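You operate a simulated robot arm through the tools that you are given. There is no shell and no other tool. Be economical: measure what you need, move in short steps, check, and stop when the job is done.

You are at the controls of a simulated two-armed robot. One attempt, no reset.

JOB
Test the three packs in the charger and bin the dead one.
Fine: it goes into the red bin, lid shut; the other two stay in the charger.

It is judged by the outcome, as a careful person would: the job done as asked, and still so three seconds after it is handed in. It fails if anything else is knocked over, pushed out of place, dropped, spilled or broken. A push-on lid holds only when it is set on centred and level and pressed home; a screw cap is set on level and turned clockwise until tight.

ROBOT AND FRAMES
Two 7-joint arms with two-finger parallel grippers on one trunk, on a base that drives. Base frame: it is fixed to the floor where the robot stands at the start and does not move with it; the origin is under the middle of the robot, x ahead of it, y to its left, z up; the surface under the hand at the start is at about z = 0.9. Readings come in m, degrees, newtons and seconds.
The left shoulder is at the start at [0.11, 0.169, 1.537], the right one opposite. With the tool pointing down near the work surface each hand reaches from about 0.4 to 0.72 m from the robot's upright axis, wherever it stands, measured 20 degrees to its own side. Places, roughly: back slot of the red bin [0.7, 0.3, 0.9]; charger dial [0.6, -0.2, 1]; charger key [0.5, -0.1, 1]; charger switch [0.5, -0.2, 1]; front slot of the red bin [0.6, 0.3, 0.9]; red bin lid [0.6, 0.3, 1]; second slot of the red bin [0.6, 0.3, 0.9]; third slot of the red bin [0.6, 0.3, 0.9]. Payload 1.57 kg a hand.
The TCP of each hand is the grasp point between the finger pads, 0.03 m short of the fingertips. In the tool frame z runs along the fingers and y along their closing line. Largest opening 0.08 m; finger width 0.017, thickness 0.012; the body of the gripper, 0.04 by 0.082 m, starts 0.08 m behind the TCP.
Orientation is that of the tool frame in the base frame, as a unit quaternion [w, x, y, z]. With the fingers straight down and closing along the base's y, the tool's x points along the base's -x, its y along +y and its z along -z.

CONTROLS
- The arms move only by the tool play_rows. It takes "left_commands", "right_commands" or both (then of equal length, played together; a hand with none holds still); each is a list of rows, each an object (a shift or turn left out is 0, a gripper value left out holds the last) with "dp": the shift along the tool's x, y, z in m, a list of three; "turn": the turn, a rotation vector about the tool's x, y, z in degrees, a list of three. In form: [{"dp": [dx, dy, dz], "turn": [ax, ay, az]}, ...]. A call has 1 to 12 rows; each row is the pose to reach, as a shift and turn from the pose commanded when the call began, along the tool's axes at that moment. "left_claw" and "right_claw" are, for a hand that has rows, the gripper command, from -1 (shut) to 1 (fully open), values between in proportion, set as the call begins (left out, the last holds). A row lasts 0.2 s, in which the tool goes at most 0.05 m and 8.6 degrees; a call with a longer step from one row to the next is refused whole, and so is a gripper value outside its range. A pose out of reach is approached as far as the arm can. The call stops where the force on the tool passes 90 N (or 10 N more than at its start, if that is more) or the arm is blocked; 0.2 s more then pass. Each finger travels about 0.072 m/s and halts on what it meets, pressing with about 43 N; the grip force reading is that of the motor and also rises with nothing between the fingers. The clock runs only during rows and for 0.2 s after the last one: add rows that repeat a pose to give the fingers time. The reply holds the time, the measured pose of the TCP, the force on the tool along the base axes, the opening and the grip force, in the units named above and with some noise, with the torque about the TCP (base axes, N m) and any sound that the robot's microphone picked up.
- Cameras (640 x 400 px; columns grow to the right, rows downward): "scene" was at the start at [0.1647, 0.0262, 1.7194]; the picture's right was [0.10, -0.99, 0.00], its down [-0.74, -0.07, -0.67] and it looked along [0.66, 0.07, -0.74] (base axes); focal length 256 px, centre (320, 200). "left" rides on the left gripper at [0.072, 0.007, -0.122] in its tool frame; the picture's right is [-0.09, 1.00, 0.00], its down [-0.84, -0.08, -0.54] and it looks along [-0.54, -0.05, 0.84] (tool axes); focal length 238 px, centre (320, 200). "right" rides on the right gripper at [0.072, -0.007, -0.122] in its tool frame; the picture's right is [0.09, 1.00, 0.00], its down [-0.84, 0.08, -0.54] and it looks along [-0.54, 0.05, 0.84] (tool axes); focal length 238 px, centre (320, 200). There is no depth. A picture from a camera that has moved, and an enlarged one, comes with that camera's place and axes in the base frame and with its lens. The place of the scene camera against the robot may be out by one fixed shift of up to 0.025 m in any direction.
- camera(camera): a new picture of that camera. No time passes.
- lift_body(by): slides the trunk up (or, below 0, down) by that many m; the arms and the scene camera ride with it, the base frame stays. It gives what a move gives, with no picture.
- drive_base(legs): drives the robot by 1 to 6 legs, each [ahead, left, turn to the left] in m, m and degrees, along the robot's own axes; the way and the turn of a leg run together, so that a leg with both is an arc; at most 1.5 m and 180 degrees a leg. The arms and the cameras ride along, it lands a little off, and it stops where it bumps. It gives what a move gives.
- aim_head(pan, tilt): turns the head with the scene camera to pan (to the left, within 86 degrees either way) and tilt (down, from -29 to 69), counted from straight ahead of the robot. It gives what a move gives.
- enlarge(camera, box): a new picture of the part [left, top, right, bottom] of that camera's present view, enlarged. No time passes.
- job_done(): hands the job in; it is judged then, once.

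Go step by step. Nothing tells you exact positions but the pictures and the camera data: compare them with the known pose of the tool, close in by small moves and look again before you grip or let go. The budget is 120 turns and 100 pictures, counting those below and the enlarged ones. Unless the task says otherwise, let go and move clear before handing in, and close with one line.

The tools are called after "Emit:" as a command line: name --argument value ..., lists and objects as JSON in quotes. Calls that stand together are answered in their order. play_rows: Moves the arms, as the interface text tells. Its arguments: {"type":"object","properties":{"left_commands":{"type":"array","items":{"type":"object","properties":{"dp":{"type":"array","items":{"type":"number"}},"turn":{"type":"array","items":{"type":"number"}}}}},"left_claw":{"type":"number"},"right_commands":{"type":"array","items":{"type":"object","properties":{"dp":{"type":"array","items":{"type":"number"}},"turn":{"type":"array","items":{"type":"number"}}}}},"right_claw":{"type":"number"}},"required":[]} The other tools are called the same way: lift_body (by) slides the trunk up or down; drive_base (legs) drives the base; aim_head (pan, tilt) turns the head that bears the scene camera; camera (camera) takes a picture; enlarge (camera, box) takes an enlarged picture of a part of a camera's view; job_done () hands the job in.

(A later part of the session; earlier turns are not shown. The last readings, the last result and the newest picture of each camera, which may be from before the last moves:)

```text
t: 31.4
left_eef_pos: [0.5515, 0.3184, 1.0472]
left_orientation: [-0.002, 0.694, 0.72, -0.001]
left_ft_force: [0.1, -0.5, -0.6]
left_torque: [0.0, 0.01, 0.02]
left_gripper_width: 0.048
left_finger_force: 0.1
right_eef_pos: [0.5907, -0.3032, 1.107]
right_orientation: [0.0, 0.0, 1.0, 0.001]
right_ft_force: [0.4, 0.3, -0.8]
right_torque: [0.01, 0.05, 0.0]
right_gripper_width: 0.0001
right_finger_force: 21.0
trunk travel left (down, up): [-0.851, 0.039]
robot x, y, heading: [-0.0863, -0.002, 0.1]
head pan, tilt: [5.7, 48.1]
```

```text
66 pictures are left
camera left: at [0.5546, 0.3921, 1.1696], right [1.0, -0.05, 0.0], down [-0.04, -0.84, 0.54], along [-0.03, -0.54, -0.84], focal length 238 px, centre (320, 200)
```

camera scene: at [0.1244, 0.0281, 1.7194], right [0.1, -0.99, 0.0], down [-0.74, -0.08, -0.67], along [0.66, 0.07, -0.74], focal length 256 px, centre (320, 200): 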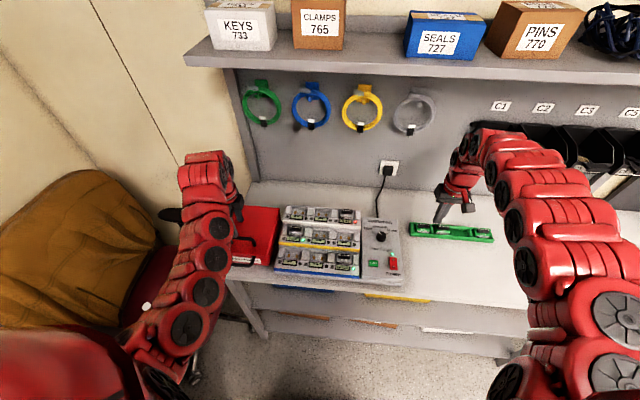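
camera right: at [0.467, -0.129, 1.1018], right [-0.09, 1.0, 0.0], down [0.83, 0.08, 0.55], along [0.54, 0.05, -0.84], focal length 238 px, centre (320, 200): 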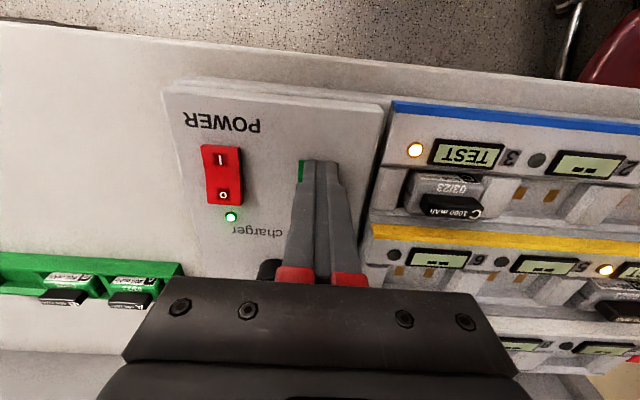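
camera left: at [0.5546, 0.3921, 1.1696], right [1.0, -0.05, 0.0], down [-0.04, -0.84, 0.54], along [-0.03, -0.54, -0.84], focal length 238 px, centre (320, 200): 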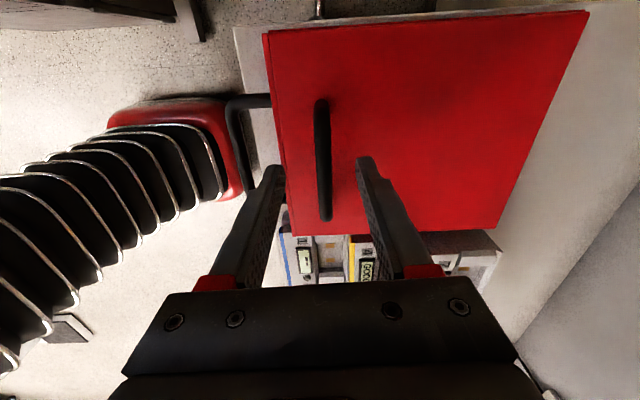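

The bar lies centred between the fingers. Lowering to grip height and closing.

Emit:
play_rows --left_commands '[{"dp": [0, 0, 0.015]}, {"dp": [0, 0, 0.028]}, {"dp": [0, 0, 0.037]}, {"dp": [0, 0, 0.037]}]'

Emit:
play_rows --left_commands '[{"dp": [0, 0, 0]}, {"dp": [0, 0, 0]}, {"dp": [0, 0, 0]}]' --left_claw -1

Emit:
camera --camera "left"

```text
t: 32.4
left_eef_pos: [0.5485, 0.32, 1.012]
left_orientation: [0.001, 0.694, 0.72, 0.0]
left_ft_force: [-0.8, 1.1, 9.7]
left_torque: [-0.02, 0.12, 0.0]
left_gripper_width: 0.0481
left_finger_force: 0.0
right_eef_pos: [0.588, -0.3056, 1.1085]
right_orientation: [0.0, -0.001, 1.0, 0.0]
right_ft_force: [-0.9, 0.3, 0.1]
right_torque: [0.0, 0.02, 0.0]
right_gripper_width: 0.0002
right_finger_force: 21.1
trunk travel left (down, up): [-0.851, 0.039]
robot x, y, heading: [-0.0898, -0.0006, 0.1]
head pan, tilt: [5.7, 48.1]
```

```text
t: 33.2
left_eef_pos: [0.5474, 0.3195, 1.0129]
left_orientation: [0.001, 0.694, 0.72, 0.0]
left_ft_force: [0.5, 0.0, 11.6]
left_torque: [-0.11, 0.06, -0.46]
left_gripper_width: 0.0109
left_finger_force: 28.8
right_eef_pos: [0.588, -0.3043, 1.1079]
right_orientation: [0.0, -0.001, 1.0, 0.001]
right_ft_force: [-0.1, 0.1, -0.6]
right_torque: [-0.01, -0.03, 0.02]
right_gripper_width: 0.0
right_finger_force: 21.0
trunk travel left (down, up): [-0.851, 0.039]
robot x, y, heading: [-0.0907, 0.0013, 0.2]
head pan, tilt: [5.7, 48.1]
```

```text
65 pictures are left
camera left: at [0.5519, 0.3914, 1.1351], right [1.0, -0.05, 0.0], down [-0.05, -0.84, 0.54], along [-0.03, -0.54, -0.84], focal length 238 px, centre (320, 200)
```

left: 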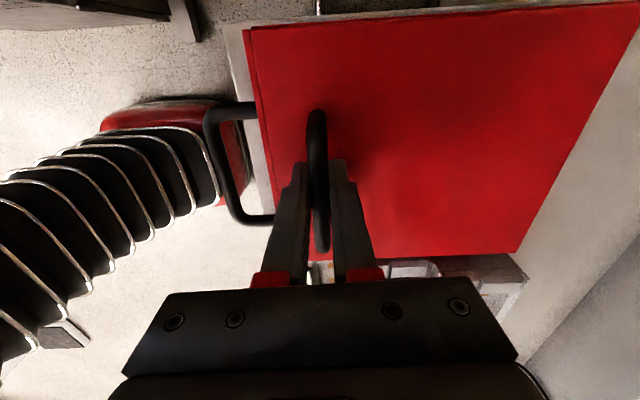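

The bar is gripped. A small trial lift will show whether the lid is hinged or loose.

Emit:
play_rows --left_commands '[{"dp": [0, 0, -0.01]}, {"dp": [0, 0.001, -0.02]}, {"dp": [0, 0.002, -0.03]}]'

Emit:
camera --camera "left"

Emit:
enlarge --camera "scene" --box '[180, 160, 320, 300]'

```text
t: 34.0
left_eef_pos: [0.5524, 0.3206, 1.0417]
left_orientation: [0.0, 0.694, 0.72, -0.001]
left_ft_force: [-1.1, 1.5, -20.9]
left_torque: [-0.35, 0.04, -0.5]
left_gripper_width: 0.0111
left_finger_force: 28.5
right_eef_pos: [0.5911, -0.3021, 1.1075]
right_orientation: [-0.001, 0.0, 1.0, -0.001]
right_ft_force: [1.0, 0.8, 0.5]
right_torque: [0.01, 0.0, -0.02]
right_gripper_width: 0.0001
right_finger_force: 21.3
trunk travel left (down, up): [-0.851, 0.039]
robot x, y, heading: [-0.0882, 0.0009, 0.3]
head pan, tilt: [5.7, 48.1]
```

```text
64 pictures are left
camera left: at [0.5558, 0.3935, 1.1639], right [1.0, -0.05, 0.0], down [-0.04, -0.84, 0.54], along [-0.03, -0.54, -0.84], focal length 238 px, centre (320, 200)
```

left: 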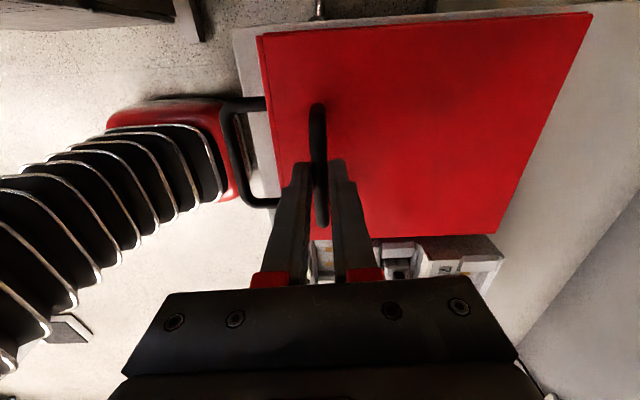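

```text
2.86 times, centred on (250, 230) of scene
camera zoom: at [0.0795, 0.0292, 1.7191], right [0.1, -0.99, 0.0], down [-0.74, -0.08, -0.67], along [0.66, 0.07, -0.75], focal length 732 px, centre (520, 114)
```

zoom: 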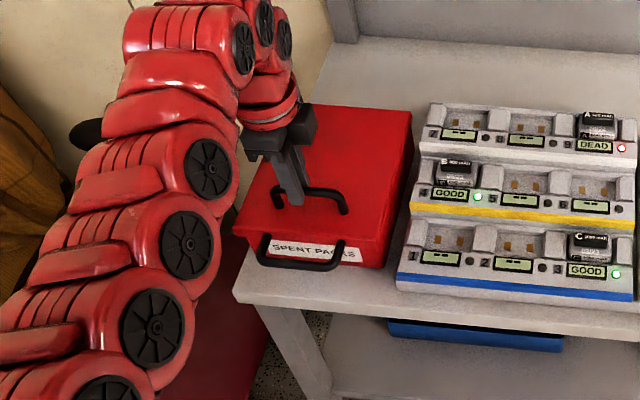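

The lid did not move; the fingers slid up the bar under 21 N. I'll look closely at the bin for a latch or a different opening style.

Emit:
enlarge --camera "left" --box '[220, 80, 420, 260]'

Emit:
enlarge --camera "scene" --box '[220, 180, 290, 240]'

```text
2.22 times, centred on (320, 170) of left
camera zoom: at [0.5558, 0.3935, 1.1639], right [1.0, -0.05, 0.0], down [-0.04, -0.84, 0.54], along [-0.03, -0.54, -0.84], focal length 530 px, centre (320, 267)
```

zoom: 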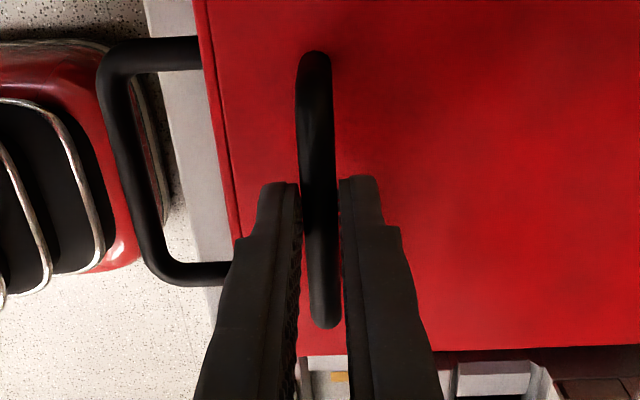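

```text
6.67 times, centred on (255, 210) of scene
camera zoom: at [0.0795, 0.0292, 1.7191], right [0.1, -0.99, 0.0], down [-0.74, -0.08, -0.67], along [0.66, 0.07, -0.75], focal length 1707 px, centre (753, 133)
```

zoom: 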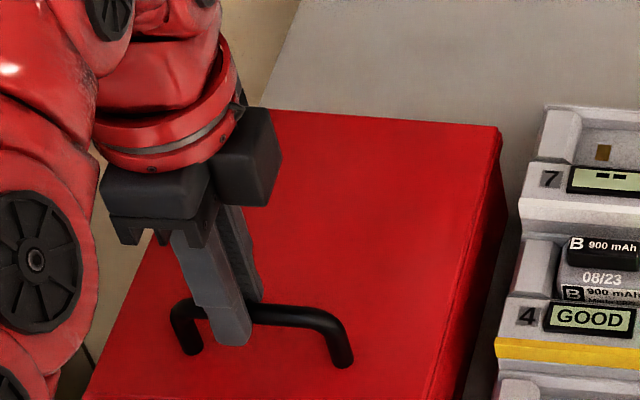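

The lid resists more than finger friction gives, so I'll hook the bar positively: fingers pointing forward, one jaw under the bar and one over. First release, rise, and back off.

Emit:
play_rows --left_commands '[{"dp": [0, 0, 0]}, {"dp": [0, 0, 0]}, {"dp": [0, 0, -0.03]}, {"dp": [0, 0, -0.06]}, {"dp": [0, 0, -0.06]}]' --left_claw -0.2

Emit:
drive_base --legs '[[-0.12, 0, 0]]'

Emit:
play_rows --left_commands '[{"turn": [-8, 0, 0]}, {"turn": [-16, 0, 0]}, {"turn": [-24, 0, 0]}, {"turn": [-32, 0, 0]}, {"turn": [-40, 0, 0]}, {"turn": [-48, 0, 0]}, {"turn": [-56, 0, 0]}, {"turn": [-64, 0, 0]}, {"turn": [-72, 0, 0]}, {"turn": [-78, 0, 0]}, {"turn": [-78, 0, 0]}]'

Emit:
camera --camera "scene"

Emit:
camera --camera "left"

```text
t: 35.2
left_eef_pos: [0.5509, 0.3176, 1.1015]
left_orientation: [-0.001, 0.693, 0.721, -0.001]
left_ft_force: [-0.9, -0.3, 0.3]
left_torque: [-0.01, 0.0, 0.0]
left_gripper_width: 0.032
left_finger_force: 0.1
right_eef_pos: [0.59, -0.3028, 1.1082]
right_orientation: [-0.001, 0.0, 1.0, 0.001]
right_ft_force: [0.6, -0.2, 0.2]
right_torque: [-0.02, 0.0, 0.01]
right_gripper_width: 0.0001
right_finger_force: 20.7
trunk travel left (down, up): [-0.851, 0.039]
robot x, y, heading: [-0.0907, 0.0019, 0.1]
head pan, tilt: [5.7, 48.1]
```

```text
t: 36.4
left_eef_pos: [0.4312, 0.3176, 1.1008]
left_orientation: [-0.002, 0.693, 0.721, -0.001]
left_ft_force: [0.3, -0.2, 0.2]
left_torque: [0.02, 0.01, -0.01]
left_gripper_width: 0.032
left_finger_force: 0.1
right_eef_pos: [0.4702, -0.3036, 1.1067]
right_orientation: [-0.001, -0.001, 1.0, 0.001]
right_ft_force: [0.5, -0.8, -0.1]
right_torque: [-0.01, 0.01, -0.01]
right_gripper_width: 0.0
right_finger_force: 21.4
trunk travel left (down, up): [-0.851, 0.039]
robot x, y, heading: [-0.2101, -0.0015, 0.3]
head pan, tilt: [5.7, 48.1]
```

```text
t: 38.8
left_eef_pos: [0.4305, 0.3183, 1.1021]
left_orientation: [0.436, 0.539, 0.56, 0.454]
left_ft_force: [-0.3, -0.1, 0.4]
left_torque: [0.01, 0.01, 0.0]
left_gripper_width: 0.0321
left_finger_force: 0.0
right_eef_pos: [0.4692, -0.3037, 1.1075]
right_orientation: [0.0, -0.001, 1.0, 0.001]
right_ft_force: [0.2, -0.3, -0.8]
right_torque: [0.0, 0.0, 0.0]
right_gripper_width: 0.0
right_finger_force: 21.9
trunk travel left (down, up): [-0.851, 0.039]
robot x, y, heading: [-0.2054, -0.0012, 0.2]
head pan, tilt: [5.7, 48.1]
```

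```text
60 pictures are left
camera scene: at [-0.0445, 0.0263, 1.7194], right [0.1, -0.99, 0.0], down [-0.74, -0.08, -0.67], along [0.66, 0.07, -0.74], focal length 256 px, centre (320, 200)
```

scene: 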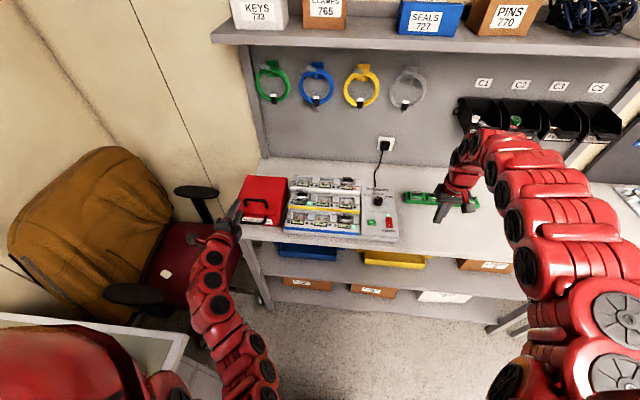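

```text
59 pictures are left
camera left: at [0.308, 0.3868, 1.1344], right [0.21, -0.08, 0.97], down [-0.51, -0.86, 0.04], along [0.83, -0.51, -0.22], focal length 238 px, centre (320, 200)
```

left: 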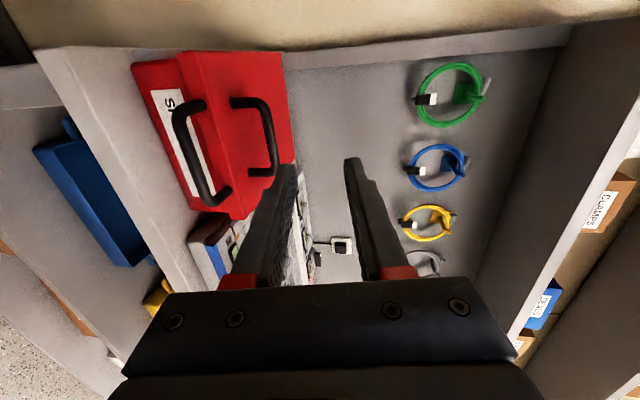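

The bar is at about z=1.017 and the lid top at 0.985. I'll pitch to nearly level, narrow the jaws and drop to bar height before approaching.

Emit:
play_rows --left_commands '[{"dp": [0, -0.04, 0.008], "turn": [-4, 0, 0]}, {"dp": [0, -0.0826, 0.0176], "turn": [-8, 0, 0]}, {"dp": [0, -0.0826, 0.0176], "turn": [-8, 0, 0]}, {"dp": [0, -0.0826, 0.0176], "turn": [-8, 0, 0]}]' --left_claw -0.3

Emit:
drive_base --legs '[[0.06, 0, 0]]'

Emit:
camera --camera "left"

```text
t: 39.8
left_eef_pos: [0.4303, 0.3192, 1.0264]
left_orientation: [0.467, 0.511, 0.533, 0.487]
left_ft_force: [-0.1, -0.7, -0.1]
left_torque: [0.02, 0.0, 0.01]
left_gripper_width: 0.0283
left_finger_force: 0.0
left hand out of reach, approached as far as the arm can: row 2, 3, 4
right_eef_pos: [0.4692, -0.304, 1.1075]
right_orientation: [0.0, -0.001, 1.0, 0.001]
right_ft_force: [0.3, 0.1, 1.2]
right_torque: [0.0, 0.02, -0.03]
right_gripper_width: 0.0
right_finger_force: 20.8
trunk travel left (down, up): [-0.851, 0.039]
robot x, y, heading: [-0.2066, -0.0, 0.1]
head pan, tilt: [5.7, 48.1]
```

```text
t: 40.8
left_eef_pos: [0.4869, 0.3197, 1.0285]
left_orientation: [0.469, 0.511, 0.531, 0.487]
left_ft_force: [0.0, -0.8, -0.1]
left_torque: [0.0, 0.03, 0.0]
left_gripper_width: 0.028
left_finger_force: 0.0
right_eef_pos: [0.5245, -0.3033, 1.1102]
right_orientation: [0.0, 0.0, 1.0, 0.001]
right_ft_force: [0.4, -1.2, -0.4]
right_torque: [0.0, -0.01, -0.03]
right_gripper_width: 0.0
right_finger_force: 21.6
trunk travel left (down, up): [-0.851, 0.039]
robot x, y, heading: [-0.1497, 0.0007, -0.1]
head pan, tilt: [5.7, 48.1]
```

```text
58 pictures are left
camera left: at [0.3617, 0.3873, 1.0466], right [0.09, -0.09, 0.99], down [-0.51, -0.86, -0.03], along [0.85, -0.51, -0.12], focal length 238 px, centre (320, 200)
```

left: 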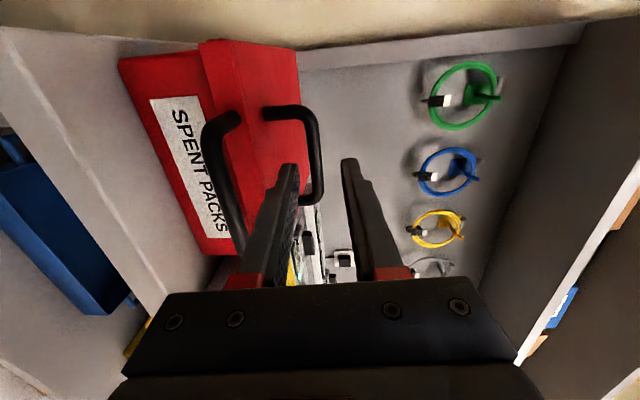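

Bar measures z≈1.019; the jaws are at 1.028. I lower the trunk 1 cm, then look once more.

Emit:
lift_body --by -0.01

Emit:
play_rows --left_commands '[{"dp": [0, 0, 0.012]}, {"dp": [0, 0, 0.024]}, {"dp": [0, 0, 0.024]}]'

Emit:
camera --camera "left"

Emit:
enlarge --camera "scene" --box '[190, 160, 310, 260]'

```text
t: 41.4
left_eef_pos: [0.4879, 0.3204, 1.018]
left_orientation: [0.467, 0.512, 0.532, 0.487]
left_ft_force: [-0.3, -0.2, -0.1]
left_torque: [0.01, 0.01, -0.01]
left_gripper_width: 0.028
left_finger_force: 0.1
right_eef_pos: [0.5259, -0.3035, 1.0974]
right_orientation: [0.0, 0.001, 1.0, 0.001]
right_ft_force: [1.2, -0.6, 0.2]
right_torque: [-0.01, -0.01, -0.01]
right_gripper_width: 0.0
right_finger_force: 20.9
trunk travel left (down, up): [-0.841, 0.049]
robot x, y, heading: [-0.1527, -0.0007, 0.2]
head pan, tilt: [5.7, 48.1]
```

```text
t: 42.2
left_eef_pos: [0.5135, 0.3204, 1.0159]
left_orientation: [0.469, 0.512, 0.532, 0.486]
left_ft_force: [0.4, -0.1, 0.0]
left_torque: [0.0, -0.03, 0.02]
left_gripper_width: 0.028
left_finger_force: 0.0
right_eef_pos: [0.5273, -0.3037, 1.0982]
right_orientation: [0.001, 0.0, 1.0, 0.001]
right_ft_force: [-1.1, 0.3, 0.4]
right_torque: [-0.02, 0.0, 0.0]
right_gripper_width: 0.0003
right_finger_force: 21.4
trunk travel left (down, up): [-0.841, 0.049]
robot x, y, heading: [-0.1522, -0.0001, -0.1]
head pan, tilt: [5.7, 48.1]
```

```text
57 pictures are left
camera left: at [0.3879, 0.3885, 1.0337], right [0.09, -0.09, 0.99], down [-0.51, -0.86, -0.03], along [0.85, -0.51, -0.12], focal length 238 px, centre (320, 200)
```

left: 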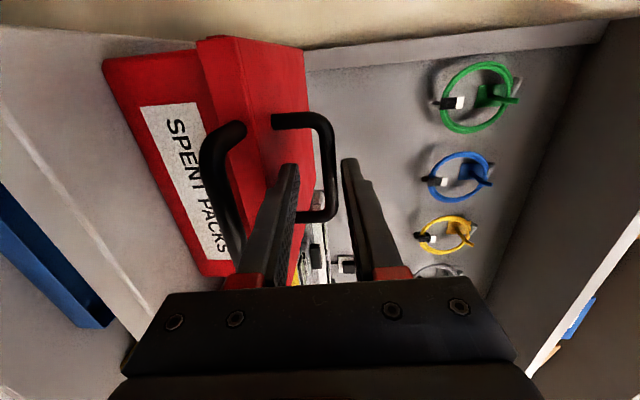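

```text
4.00 times, centred on (250, 210) of scene
camera zoom: at [0.014, 0.0265, 1.7094], right [0.1, -0.99, 0.0], down [-0.74, -0.08, -0.67], along [0.66, 0.07, -0.74], focal length 1024 px, centre (600, 160)
```

zoom: 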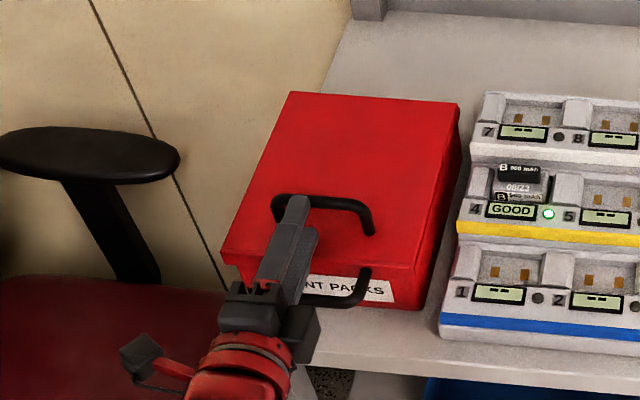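

The bar sits centrally between upper and lower jaws. Advancing 2.5 cm and closing.

Emit:
play_rows --left_commands '[{"dp": [0, 0.003, 0.013]}, {"dp": [0, 0.005, 0.026]}, {"dp": [0, 0.005, 0.026]}]'

Emit:
play_rows --left_commands '[{"dp": [0, 0, 0]}, {"dp": [0, 0, 0]}, {"dp": [0, 0, 0]}]' --left_claw -1

Emit:
camera --camera "left"

```text
t: 43.0
left_eef_pos: [0.537, 0.3214, 1.0189]
left_orientation: [0.468, 0.511, 0.532, 0.487]
left_ft_force: [0.1, 0.1, -0.9]
left_torque: [0.01, -0.02, 0.01]
left_gripper_width: 0.0279
left_finger_force: 0.0
right_eef_pos: [0.5281, -0.3024, 1.0987]
right_orientation: [0.0, 0.0, 1.0, 0.001]
right_ft_force: [0.3, -0.3, -0.4]
right_torque: [-0.04, 0.02, -0.02]
right_gripper_width: 0.0
right_finger_force: 20.8
trunk travel left (down, up): [-0.841, 0.049]
robot x, y, heading: [-0.1523, 0.0044, 0.1]
head pan, tilt: [5.7, 48.1]
```

```text
t: 43.8
left_eef_pos: [0.5388, 0.3214, 1.02]
left_orientation: [0.467, 0.511, 0.533, 0.486]
left_ft_force: [0.3, 1.0, 4.9]
left_torque: [0.39, -0.02, -0.08]
left_gripper_width: 0.0105
left_finger_force: 28.3
right_eef_pos: [0.5281, -0.3042, 1.0974]
right_orientation: [0.0, 0.0, 1.0, 0.001]
right_ft_force: [0.7, 0.1, 0.6]
right_torque: [-0.01, 0.02, 0.01]
right_gripper_width: 0.0
right_finger_force: 21.0
trunk travel left (down, up): [-0.841, 0.049]
robot x, y, heading: [-0.1516, -0.0027, 0.2]
head pan, tilt: [5.7, 48.1]
```

```text
55 pictures are left
camera left: at [0.4141, 0.3896, 1.037], right [0.09, -0.09, 0.99], down [-0.51, -0.86, -0.03], along [0.85, -0.51, -0.12], focal length 238 px, centre (320, 200)
```

left: 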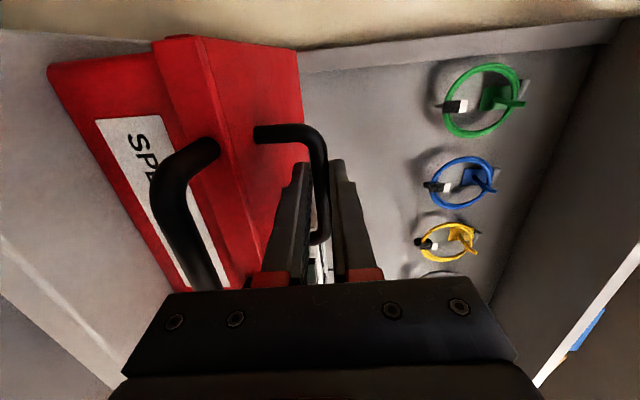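

Bar is held top and bottom. Trial lift on an arc of about 10°.

Emit:
play_rows --left_commands '[{"dp": [0, 0.009, 0.002]}, {"dp": [0, 0.019, 0.005]}, {"dp": [0, 0.028, 0.009]}]'

Emit:
camera --camera "left"

Emit:
enlarge --camera "scene" --box '[190, 160, 310, 260]'

```text
t: 44.7
left_eef_pos: [0.5465, 0.3232, 1.0191]
left_orientation: [0.458, 0.523, 0.543, 0.471]
left_ft_force: [-21.1, 0.6, -55.4]
left_torque: [0.37, 0.51, 0.01]
left_gripper_width: 0.0104
left_finger_force: 28.6
right_eef_pos: [0.5328, -0.3001, 1.0945]
right_orientation: [-0.003, 0.0, 1.0, 0.0]
right_ft_force: [0.6, 0.6, 0.3]
right_torque: [0.0, 0.04, -0.01]
right_gripper_width: 0.0002
right_finger_force: 21.3
trunk travel left (down, up): [-0.841, 0.049]
robot x, y, heading: [-0.1521, -0.0016, 0.4]
head pan, tilt: [5.7, 48.1]
stopped in row 3 (left hand): the force on the tool passed its limit at 92 N (the readings are from after the stop); the commanded pose is now the measured one
```

```text
54 pictures are left
camera left: at [0.4234, 0.392, 1.0425], right [0.14, -0.08, 0.99], down [-0.52, -0.85, 0.0], along [0.84, -0.51, -0.16], focal length 238 px, centre (320, 200)
```

left: 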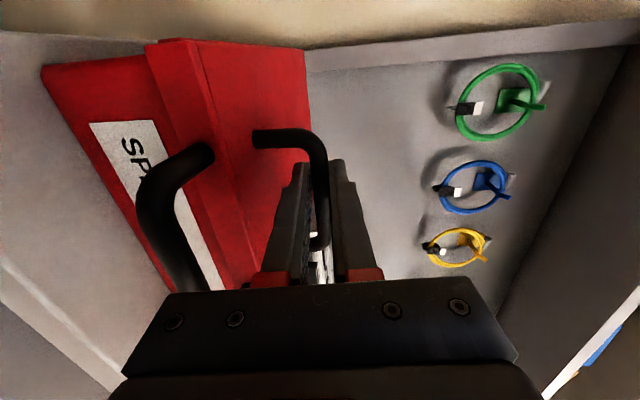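

```text
4.00 times, centred on (250, 210) of scene
camera zoom: at [0.0226, 0.0313, 1.7084], right [0.1, -0.99, 0.0], down [-0.74, -0.08, -0.66], along [0.66, 0.07, -0.75], focal length 1024 px, centre (600, 160)
```

zoom: 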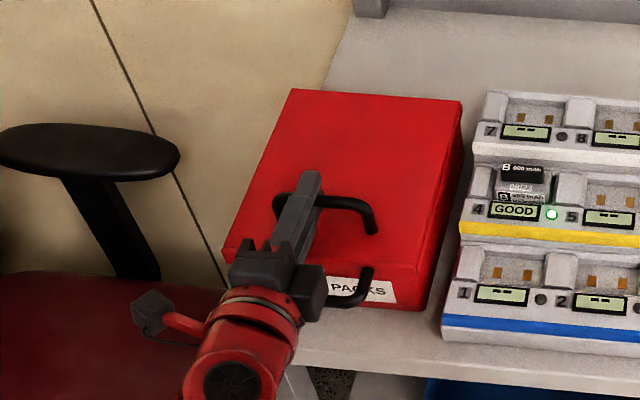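

The lid would not lift even at 90 N, so it probably isn't hinged that way — perhaps it slides. I'll relieve the force and look at the lid edge closely.

Emit:
play_rows --left_commands '[{"dp": [0, -0.003, -0.003]}, {"dp": [0, -0.003, -0.003]}]'

Emit:
enlarge --camera "left" --box '[30, 20, 330, 290]'

```text
t: 45.3
left_eef_pos: [0.546, 0.3235, 1.0229]
left_orientation: [0.463, 0.519, 0.54, 0.474]
left_ft_force: [-6.7, 1.8, -67.6]
left_torque: [0.46, 0.49, -0.33]
left_gripper_width: 0.0198
left_finger_force: 34.0
right_eef_pos: [0.5327, -0.3004, 1.0949]
right_orientation: [-0.003, -0.001, 1.0, -0.001]
right_ft_force: [0.0, 0.0, 0.5]
right_torque: [0.01, -0.02, 0.02]
right_gripper_width: 0.0
right_finger_force: 21.6
trunk travel left (down, up): [-0.841, 0.049]
robot x, y, heading: [-0.1536, 0.002, 0.3]
head pan, tilt: [5.7, 48.1]
```

```text
1.48 times, centred on (180, 155) of left
camera zoom: at [0.4232, 0.392, 1.0453], right [0.13, -0.08, 0.99], down [-0.52, -0.85, -0.01], along [0.85, -0.51, -0.15], focal length 353 px, centre (527, 267)
```

zoom: 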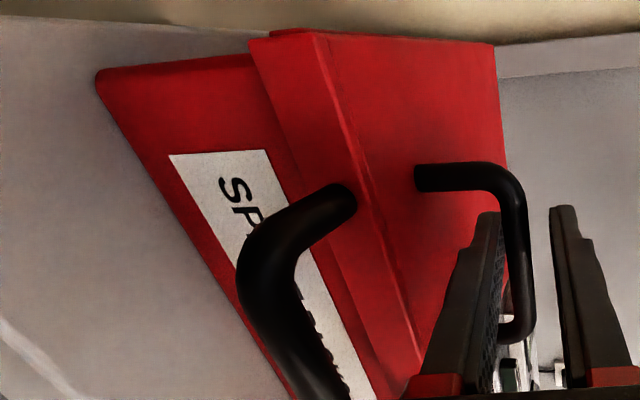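

The jaws are still loaded upward. I'll unload by moving down, then open and see whether the lid can be slid toward me.

Emit:
play_rows --left_commands '[{"dp": [0, -0.01, 0]}, {"dp": [0, -0.017, 0], "turn": [-2, 0, 0]}, {"dp": [0, -0.017, 0], "turn": [-2, 0, 0]}]'

Emit:
camera --camera "left"

```text
t: 46.1
left_eef_pos: [0.5463, 0.325, 1.0218]
left_orientation: [0.472, 0.51, 0.529, 0.487]
left_ft_force: [-8.5, -10.7, -64.6]
left_torque: [0.16, 0.5, -0.97]
left_gripper_width: 0.0169
left_finger_force: 32.2
left hand out of reach, approached as far as the arm can: row 2, 3
right_eef_pos: [0.5323, -0.301, 1.0954]
right_orientation: [-0.003, -0.001, 1.0, 0.0]
right_ft_force: [-0.2, -0.1, 0.6]
right_torque: [0.0, -0.01, 0.01]
right_gripper_width: 0.0001
right_finger_force: 21.8
trunk travel left (down, up): [-0.841, 0.049]
robot x, y, heading: [-0.1536, 0.001, 0.1]
head pan, tilt: [5.7, 48.1]
```

```text
51 pictures are left
camera left: at [0.4232, 0.3937, 1.0388], right [0.08, -0.09, 0.99], down [-0.52, -0.86, -0.03], along [0.85, -0.51, -0.12], focal length 238 px, centre (320, 200)
```

left: 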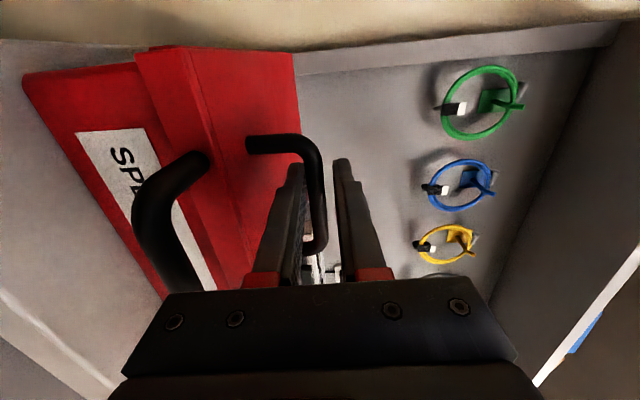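

The arm cannot go lower by itself; lowering the trunk 1.5 cm unloads it, and opening the jaws frees it.

Emit:
lift_body --by -0.015

Emit:
play_rows --left_commands '[{"dp": [0, 0, 0]}, {"dp": [0, 0, 0]}]' --left_claw -0.3

Emit:
enlarge --camera "scene" --box '[210, 165, 290, 235]'

```text
t: 46.8
left_eef_pos: [0.5452, 0.3267, 1.0164]
left_orientation: [0.475, 0.505, 0.526, 0.492]
left_ft_force: [0.9, -0.5, -2.4]
left_torque: [0.45, 0.01, -0.45]
left_gripper_width: 0.0104
left_finger_force: 28.2
right_eef_pos: [0.5283, -0.3035, 1.0835]
right_orientation: [-0.002, -0.001, 1.0, 0.001]
right_ft_force: [0.7, -1.2, 0.2]
right_torque: [0.0, 0.0, -0.01]
right_gripper_width: 0.0002
right_finger_force: 21.0
trunk travel left (down, up): [-0.826, 0.064]
robot x, y, heading: [-0.1512, -0.0013, 0.3]
head pan, tilt: [5.7, 48.1]
```

```text
t: 47.4
left_eef_pos: [0.5421, 0.3245, 1.0118]
left_orientation: [0.473, 0.508, 0.529, 0.489]
left_ft_force: [-0.6, 0.8, 0.5]
left_torque: [-0.01, 0.0, 0.03]
left_gripper_width: 0.028
left_finger_force: 0.1
right_eef_pos: [0.5277, -0.303, 1.0836]
right_orientation: [0.0, -0.001, 1.0, 0.001]
right_ft_force: [-0.5, 0.3, 0.0]
right_torque: [0.02, 0.04, 0.0]
right_gripper_width: 0.0
right_finger_force: 22.0
trunk travel left (down, up): [-0.826, 0.064]
robot x, y, heading: [-0.1533, 0.0028, 0.3]
head pan, tilt: [5.7, 48.1]
```

```text
5.71 times, centred on (250, 200) of scene
camera zoom: at [0.0135, 0.0266, 1.6944], right [0.1, -0.99, 0.0], down [-0.74, -0.08, -0.67], along [0.66, 0.07, -0.74], focal length 1463 px, centre (720, 200)
```

zoom: 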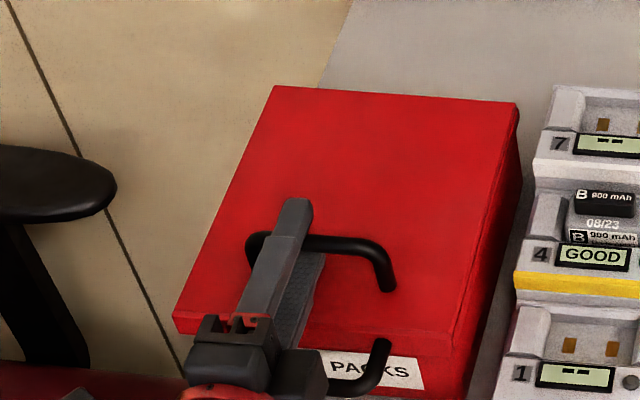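

The hand is free. Now I re-grip the bar and gently try pulling the lid toward me.

Emit:
play_rows --left_commands '[{"dp": [0, 0.004, 0]}, {"dp": [0, 0.004, 0]}, {"dp": [0, 0.004, 0]}]' --left_claw -1

Emit:
play_rows --left_commands '[{"dp": [0, 0, -0.008]}, {"dp": [0, 0, -0.016]}, {"dp": [0, 0, -0.024]}]'

Emit:
enlarge --camera "scene" --box '[210, 165, 290, 235]'

Emit:
camera --camera "left"

```text
t: 48.1
left_eef_pos: [0.5413, 0.3243, 1.0178]
left_orientation: [0.473, 0.508, 0.528, 0.49]
left_ft_force: [1.3, 3.3, 18.9]
left_torque: [0.41, -0.18, -0.07]
left_gripper_width: 0.0103
left_finger_force: 28.2
right_eef_pos: [0.5255, -0.3037, 1.0836]
right_orientation: [0.001, -0.001, 1.0, 0.001]
right_ft_force: [-0.1, 0.8, 0.0]
right_torque: [-0.01, -0.01, 0.01]
right_gripper_width: 0.0003
right_finger_force: 21.6
trunk travel left (down, up): [-0.826, 0.064]
robot x, y, heading: [-0.1524, 0.0033, 0.4]
head pan, tilt: [5.7, 48.1]
```

```text
t: 49.0
left_eef_pos: [0.5166, 0.3234, 1.0181]
left_orientation: [0.473, 0.508, 0.529, 0.489]
left_ft_force: [0.6, 8.0, 15.8]
left_torque: [0.47, -0.23, 0.56]
left_gripper_width: 0.0104
left_finger_force: 28.4
right_eef_pos: [0.5255, -0.3028, 1.0843]
right_orientation: [0.001, -0.001, 1.0, 0.001]
right_ft_force: [-0.5, -1.0, -0.5]
right_torque: [0.01, 0.03, 0.02]
right_gripper_width: 0.0003
right_finger_force: 21.6
trunk travel left (down, up): [-0.826, 0.064]
robot x, y, heading: [-0.1503, -0.0003, 0.4]
head pan, tilt: [5.7, 48.1]
```

```text
5.71 times, centred on (250, 200) of scene
camera zoom: at [0.0109, 0.027, 1.6946], right [0.1, -0.99, 0.0], down [-0.74, -0.08, -0.67], along [0.67, 0.07, -0.74], focal length 1463 px, centre (720, 200)
```

zoom: 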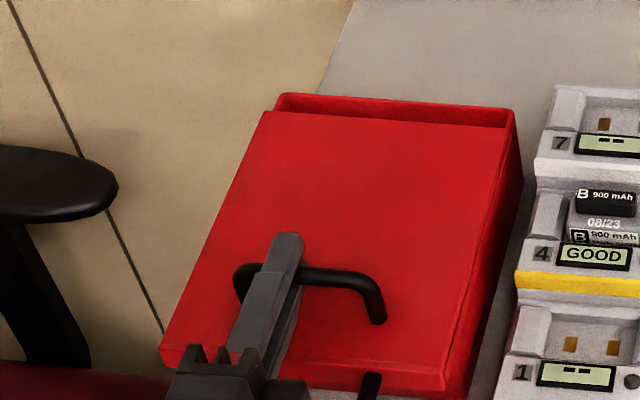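

```text
48 pictures are left
camera left: at [0.3929, 0.3918, 1.0346], right [0.08, -0.09, 0.99], down [-0.52, -0.86, -0.04], along [0.85, -0.51, -0.11], focal length 238 px, centre (320, 200)
```

left: 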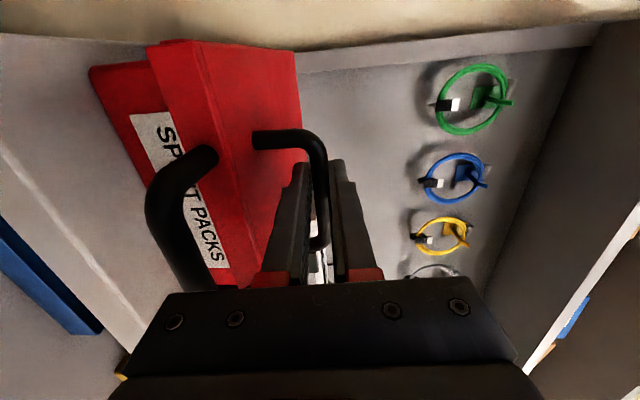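

The lid slides forward freely. I'll draw it open further by backing the base 7 cm while holding the bar.

Emit:
drive_base --legs '[[-0.07, 0, 0]]'

Emit:
camera --camera "scene"

Emit:
enlarge --camera "scene" --box '[210, 150, 300, 235]'

```text
t: 50.0
left_eef_pos: [0.4451, 0.3233, 1.0192]
left_orientation: [0.472, 0.508, 0.529, 0.489]
left_ft_force: [1.9, 9.9, 13.5]
left_torque: [0.55, -0.19, 0.85]
left_gripper_width: 0.0103
left_finger_force: 28.4
right_eef_pos: [0.4547, -0.3014, 1.0852]
right_orientation: [0.001, -0.001, 1.0, 0.001]
right_ft_force: [0.1, -1.1, 0.1]
right_torque: [0.01, -0.01, -0.02]
right_gripper_width: 0.0001
right_finger_force: 21.5
trunk travel left (down, up): [-0.826, 0.064]
robot x, y, heading: [-0.2191, 0.0009, 0.4]
head pan, tilt: [5.7, 48.1]
```

```text
47 pictures are left
camera scene: at [-0.0599, 0.0269, 1.6948], right [0.1, -0.99, 0.0], down [-0.74, -0.08, -0.67], along [0.67, 0.07, -0.74], focal length 256 px, centre (320, 200)
```

scene: 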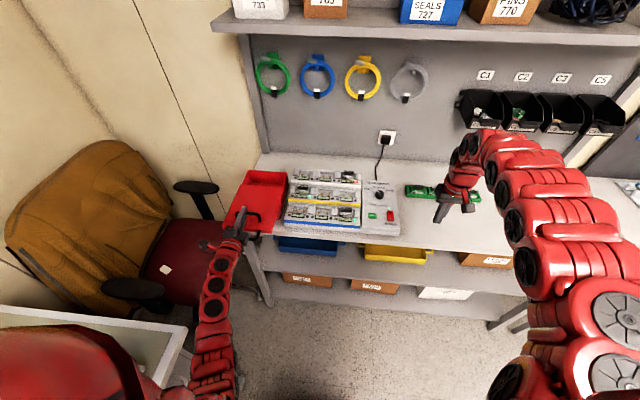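

```text
4.71 times, centred on (255, 192) of scene
camera zoom: at [-0.0599, 0.0269, 1.6948], right [0.1, -0.99, 0.0], down [-0.74, -0.08, -0.67], along [0.67, 0.07, -0.74], focal length 1205 px, centre (626, 235)
```

zoom: 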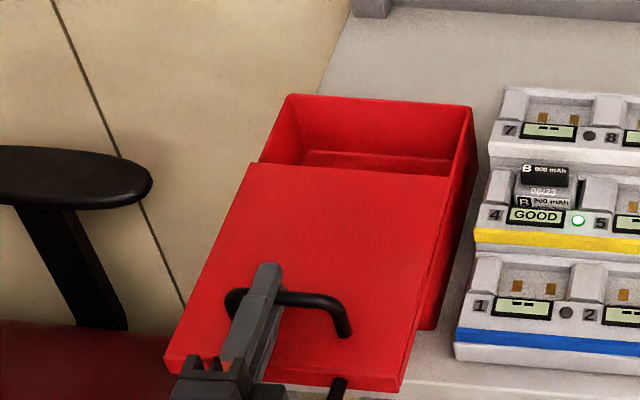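

The bin is open by about 10 cm at the back — enough. I'll release the bar and back off.

Emit:
play_rows --left_commands '[{"dp": [0, -0.002, 0]}, {"dp": [0, -0.002, 0]}, {"dp": [0, -0.002, 0]}]' --left_claw -0.3

Emit:
drive_base --legs '[[-0.09, 0, 0]]'

Emit:
lift_body --by 0.06

Emit:
play_rows --left_commands '[{"turn": [8, 0, 0]}, {"turn": [16, 0, 0]}, {"turn": [24, 0, 0]}, {"turn": [32, 0, 0]}, {"turn": [40, 0, 0]}, {"turn": [48, 0, 0]}, {"turn": [56, 0, 0]}, {"turn": [64, 0, 0]}, {"turn": [72, 0, 0]}, {"turn": [80, 0, 0]}, {"turn": [86, 0, 0]}, {"turn": [86, 0, 0]}]'

Emit:
enlarge --camera "scene" --box '[200, 120, 400, 245]'

```text
t: 50.8
left_eef_pos: [0.4481, 0.3234, 1.0144]
left_orientation: [0.472, 0.509, 0.529, 0.488]
left_ft_force: [0.0, -0.5, 0.6]
left_torque: [0.05, 0.0, -0.01]
left_gripper_width: 0.0278
left_finger_force: 0.0
right_eef_pos: [0.4588, -0.3038, 1.0835]
right_orientation: [0.0, -0.001, 1.0, 0.002]
right_ft_force: [-0.1, 0.4, -0.2]
right_torque: [0.0, 0.02, 0.02]
right_gripper_width: 0.0003
right_finger_force: 21.6
trunk travel left (down, up): [-0.826, 0.064]
robot x, y, heading: [-0.2239, -0.0037, 0.1]
head pan, tilt: [5.7, 48.1]
```

```text
t: 51.9
left_eef_pos: [0.3602, 0.3224, 1.0154]
left_orientation: [0.473, 0.508, 0.529, 0.489]
left_ft_force: [0.0, 0.7, 0.7]
left_torque: [0.04, 0.0, -0.01]
left_gripper_width: 0.0281
left_finger_force: 0.1
right_eef_pos: [0.3689, -0.3036, 1.0811]
right_orientation: [-0.001, -0.001, 1.0, 0.001]
right_ft_force: [-0.7, -0.1, 0.0]
right_torque: [0.0, 0.0, 0.03]
right_gripper_width: 0.0
right_finger_force: 21.4
trunk travel left (down, up): [-0.826, 0.064]
robot x, y, heading: [-0.3106, -0.0015, 0.4]
head pan, tilt: [5.7, 48.1]
```

```text
t: 52.9
left_eef_pos: [0.3612, 0.3226, 1.0757]
left_orientation: [0.472, 0.508, 0.528, 0.49]
left_ft_force: [0.6, 0.0, -1.1]
left_torque: [0.01, -0.04, 0.0]
left_gripper_width: 0.0278
left_finger_force: 0.2
right_eef_pos: [0.3695, -0.3033, 1.1409]
right_orientation: [-0.001, -0.001, 1.0, 0.0]
right_ft_force: [0.4, -0.4, -0.5]
right_torque: [0.02, 0.02, -0.02]
right_gripper_width: 0.0001
right_finger_force: 21.6
trunk travel left (down, up): [-0.886, 0.004]
robot x, y, heading: [-0.3104, -0.0013, 0.5]
head pan, tilt: [5.7, 48.1]
```

```text
t: 55.5
left_eef_pos: [0.358, 0.3228, 1.076]
left_orientation: [-0.003, 0.694, 0.72, -0.003]
left_ft_force: [-0.6, 0.1, 0.5]
left_torque: [-0.02, -0.02, -0.02]
left_gripper_width: 0.0279
left_finger_force: 0.0
left hand out of reach, approached as far as the arm can: row 1
right_eef_pos: [0.3681, -0.3036, 1.1431]
right_orientation: [0.0, -0.001, 1.0, 0.001]
right_ft_force: [-0.4, -0.3, 0.5]
right_torque: [0.03, 0.02, -0.01]
right_gripper_width: 0.0
right_finger_force: 21.3
trunk travel left (down, up): [-0.886, 0.004]
robot x, y, heading: [-0.3086, -0.0018, 0.3]
head pan, tilt: [5.7, 48.1]
```

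```text
3.20 times, centred on (300, 182) of scene
camera zoom: at [-0.1459, 0.0262, 1.7544], right [0.1, -0.99, 0.0], down [-0.74, -0.08, -0.67], along [0.66, 0.07, -0.74], focal length 820 px, centre (384, 256)
```

zoom: 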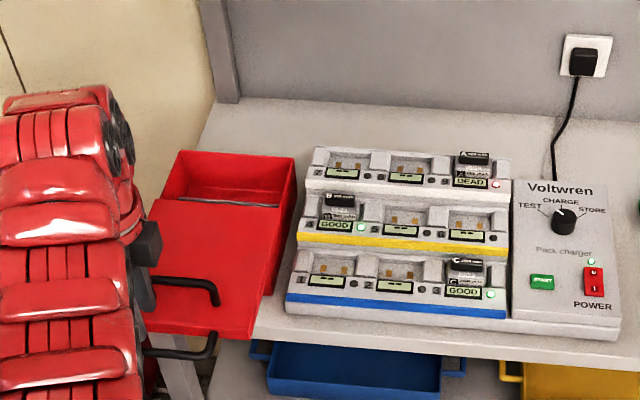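

The bin's back part is open. Now for pack A in bay 9 (≈(0.709,-0.027,1.0)): I turn the left gripper back, raise it, and shift the robot sideways so the left hand faces it.

Emit:
play_rows --left_commands '[{"dp": [0, 0, -0.02], "turn": [0, 0, -8]}, {"dp": [0, 0.02, -0.04], "turn": [0, 0, -16]}, {"dp": [0, 0.04, -0.06], "turn": [0, 0, -24]}, {"dp": [0, 0.06, -0.08], "turn": [0, 0, -32]}, {"dp": [0, 0.08, -0.1], "turn": [0, 0, -40]}, {"dp": [0, 0.1, -0.12], "turn": [0, 0, -48]}, {"dp": [0, 0.1, -0.12], "turn": [0, 0, -56]}, {"dp": [0, 0.1, -0.12], "turn": [0, 0, -64]}, {"dp": [0, 0.1, -0.12], "turn": [0, 0, -72]}, {"dp": [0, 0.1, -0.12], "turn": [0, 0, -80]}, {"dp": [0, 0.1, -0.12], "turn": [0, 0, -87.8]}, {"dp": [0, 0.1, -0.12], "turn": [0, 0, -87.8]}]' --left_claw 0.3

Emit:
drive_base --legs '[[0, -0.2, 0], [0.2, 0, 0]]'

Emit:
camera --camera "left"

Emit:
camera --camera "scene"

```text
t: 58.1
left_eef_pos: [0.3991, 0.3151, 1.2097]
left_orientation: [-0.004, 0.001, 1.0, 0.0]
left_ft_force: [0.9, -0.7, 0.7]
left_torque: [0.06, -0.02, -0.03]
left_gripper_width: 0.052
left_finger_force: 0.1
left hand out of reach, approached as far as the arm can: row 3, 4, 5, 6, 7, 8, 9, 10, 11, 12
right_eef_pos: [0.3689, -0.3064, 1.1427]
right_orientation: [0.0, 0.0, 1.0, 0.002]
right_ft_force: [-1.1, 0.2, -0.5]
right_torque: [0.02, 0.01, -0.02]
right_gripper_width: 0.0
right_finger_force: 21.3
trunk travel left (down, up): [-0.886, 0.004]
robot x, y, heading: [-0.3108, -0.0003, 0.2]
head pan, tilt: [5.7, 48.1]
```

```text
t: 60.9
left_eef_pos: [0.6006, 0.1163, 1.2116]
left_orientation: [-0.002, 0.002, 1.0, -0.002]
left_ft_force: [0.4, 0.2, 0.7]
left_torque: [0.02, -0.02, 0.01]
left_gripper_width: 0.052
left_finger_force: 0.0
right_eef_pos: [0.5689, -0.5055, 1.1447]
right_orientation: [0.001, 0.001, 1.0, 0.001]
right_ft_force: [-0.2, 0.6, -0.7]
right_torque: [-0.03, 0.0, 0.0]
right_gripper_width: 0.0
right_finger_force: 21.1
trunk travel left (down, up): [-0.886, 0.004]
robot x, y, heading: [-0.1063, -0.2009, 0.4]
head pan, tilt: [5.7, 48.1]
```

```text
44 pictures are left
camera left: at [0.5277, 0.1241, 1.3339], right [0.09, 1.0, 0.0], down [0.84, -0.08, 0.54], along [0.54, -0.05, -0.84], focal length 238 px, centre (320, 200)
```

left: 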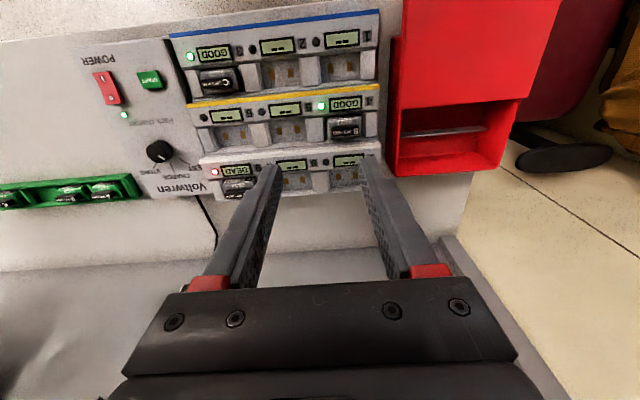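

```text
43 pictures are left
camera scene: at [0.0546, -0.1749, 1.7548], right [0.1, -0.99, 0.0], down [-0.74, -0.08, -0.67], along [0.67, 0.07, -0.74], focal length 256 px, centre (320, 200)
```

scene: 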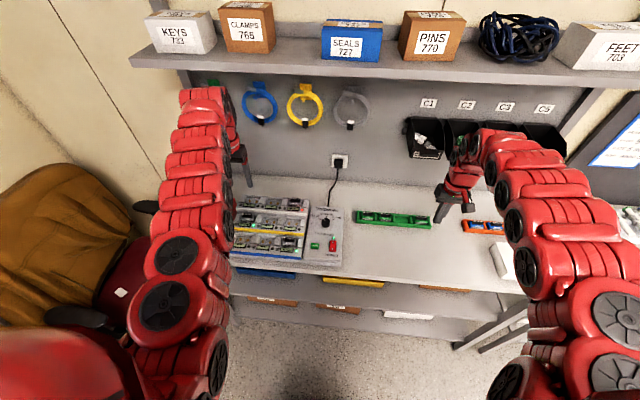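

Clear so far. I pull the right hand back a little, then bring the base forward and the left hand near pack A for a close view.

Emit:
play_rows --right_commands '[{"dp": [0.03, 0, 0]}, {"dp": [0.06, 0, 0]}, {"dp": [0.08, 0, 0]}]' --left_commands '[{"dp": [0, -0.04, 0]}, {"dp": [0, -0.08, 0]}, {"dp": [0, -0.11, 0]}]'

Emit:
drive_base --legs '[[0.09, 0, 0]]'

Emit:
camera --camera "left"

```text
t: 61.7
left_eef_pos: [0.604, 0.0061, 1.209]
left_orientation: [-0.004, 0.001, 1.0, -0.001]
left_ft_force: [-0.1, 0.6, -0.3]
left_torque: [0.04, 0.03, 0.01]
left_gripper_width: 0.0521
left_finger_force: 0.3
right_eef_pos: [0.5204, -0.5102, 1.1379]
right_orientation: [-0.003, 0.0, 1.0, 0.002]
right_ft_force: [-0.2, 0.3, -0.1]
right_torque: [0.02, 0.0, 0.01]
right_gripper_width: 0.0
right_finger_force: 21.3
right hand out of reach, approached as far as the arm can: row 2, 3
trunk travel left (down, up): [-0.886, 0.004]
robot x, y, heading: [-0.1057, -0.2009, 0.3]
head pan, tilt: [5.7, 48.1]
```

```text
t: 62.8
left_eef_pos: [0.6891, 0.0051, 1.2125]
left_orientation: [-0.003, 0.002, 1.0, -0.001]
left_ft_force: [0.2, -0.3, 0.7]
left_torque: [0.02, 0.0, -0.01]
left_gripper_width: 0.052
left_finger_force: 0.1
right_eef_pos: [0.6052, -0.5112, 1.14]
right_orientation: [0.0, 0.0, 1.0, 0.0]
right_ft_force: [-0.7, -0.2, 0.7]
right_torque: [0.0, -0.02, -0.01]
right_gripper_width: 0.0
right_finger_force: 21.4
trunk travel left (down, up): [-0.886, 0.004]
robot x, y, heading: [-0.0189, -0.1995, 0.2]
head pan, tilt: [5.7, 48.1]
```

```text
42 pictures are left
camera left: at [0.6177, 0.0134, 1.3352], right [0.1, 1.0, 0.0], down [0.84, -0.08, 0.54], along [0.54, -0.05, -0.84], focal length 238 px, centre (320, 200)
```

left: 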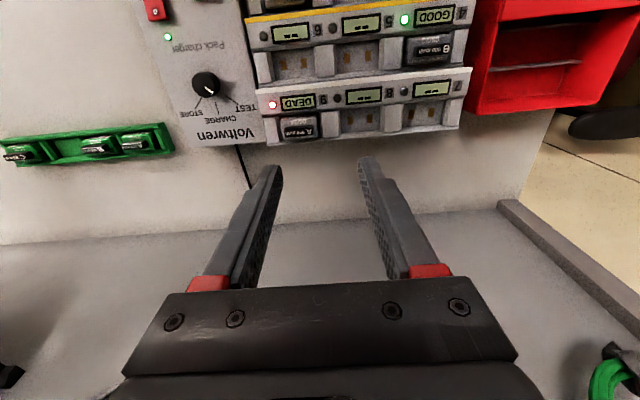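

Pack A is at about (0.710,-0.028). Descending above it to z≈1.10 for a detailed look.

Emit:
play_rows --left_commands '[{"dp": [-0.008, -0.015, 0.03]}, {"dp": [-0.018, -0.033, 0.06]}, {"dp": [-0.018, -0.033, 0.09]}, {"dp": [-0.018, -0.033, 0.11]}, {"dp": [-0.018, -0.033, 0.11]}]'

Emit:
enlarge --camera "left" --box '[180, 50, 460, 225]'

Emit:
enlarge --camera "scene" --box '[220, 170, 340, 270]'

```text
t: 64.0
left_eef_pos: [0.7022, -0.0283, 1.1037]
left_orientation: [-0.003, 0.001, 1.0, -0.001]
left_ft_force: [-0.2, -0.3, -0.4]
left_torque: [0.01, 0.0, 0.01]
left_gripper_width: 0.0521
left_finger_force: 0.1
left hand out of reach, approached as far as the arm can: row 4, 5
right_eef_pos: [0.6075, -0.5126, 1.1383]
right_orientation: [-0.002, 0.001, 1.0, 0.002]
right_ft_force: [-0.2, 0.2, 0.3]
right_torque: [0.03, 0.03, 0.02]
right_gripper_width: 0.0002
right_finger_force: 21.6
trunk travel left (down, up): [-0.886, 0.004]
robot x, y, heading: [-0.0133, -0.1997, -0.1]
head pan, tilt: [5.7, 48.1]
```

```text
2.29 times, centred on (320, 138) of left
camera zoom: at [0.631, -0.019, 1.2267], right [0.1, 1.0, 0.0], down [0.84, -0.08, 0.54], along [0.53, -0.05, -0.84], focal length 545 px, centre (320, 343)
```

zoom: 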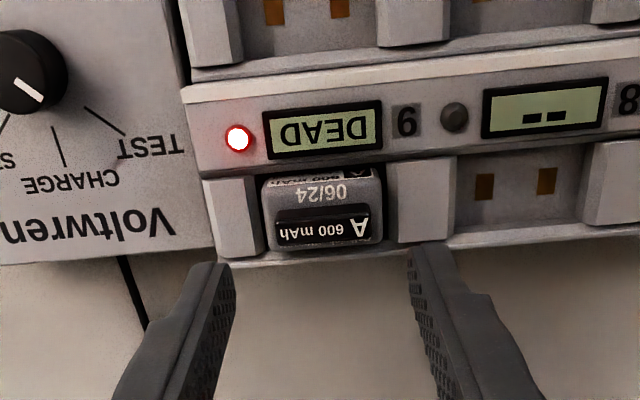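

```text
4.00 times, centred on (280, 220) of scene
camera zoom: at [0.1479, -0.1752, 1.7544], right [0.1, -0.99, 0.0], down [-0.74, -0.08, -0.67], along [0.66, 0.07, -0.74], focal length 1024 px, centre (480, 120)
```

zoom: 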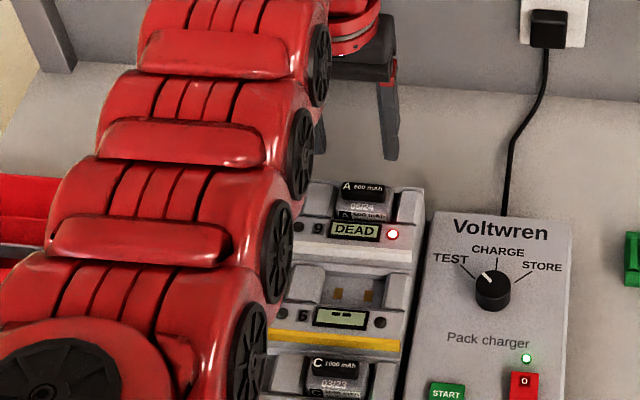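

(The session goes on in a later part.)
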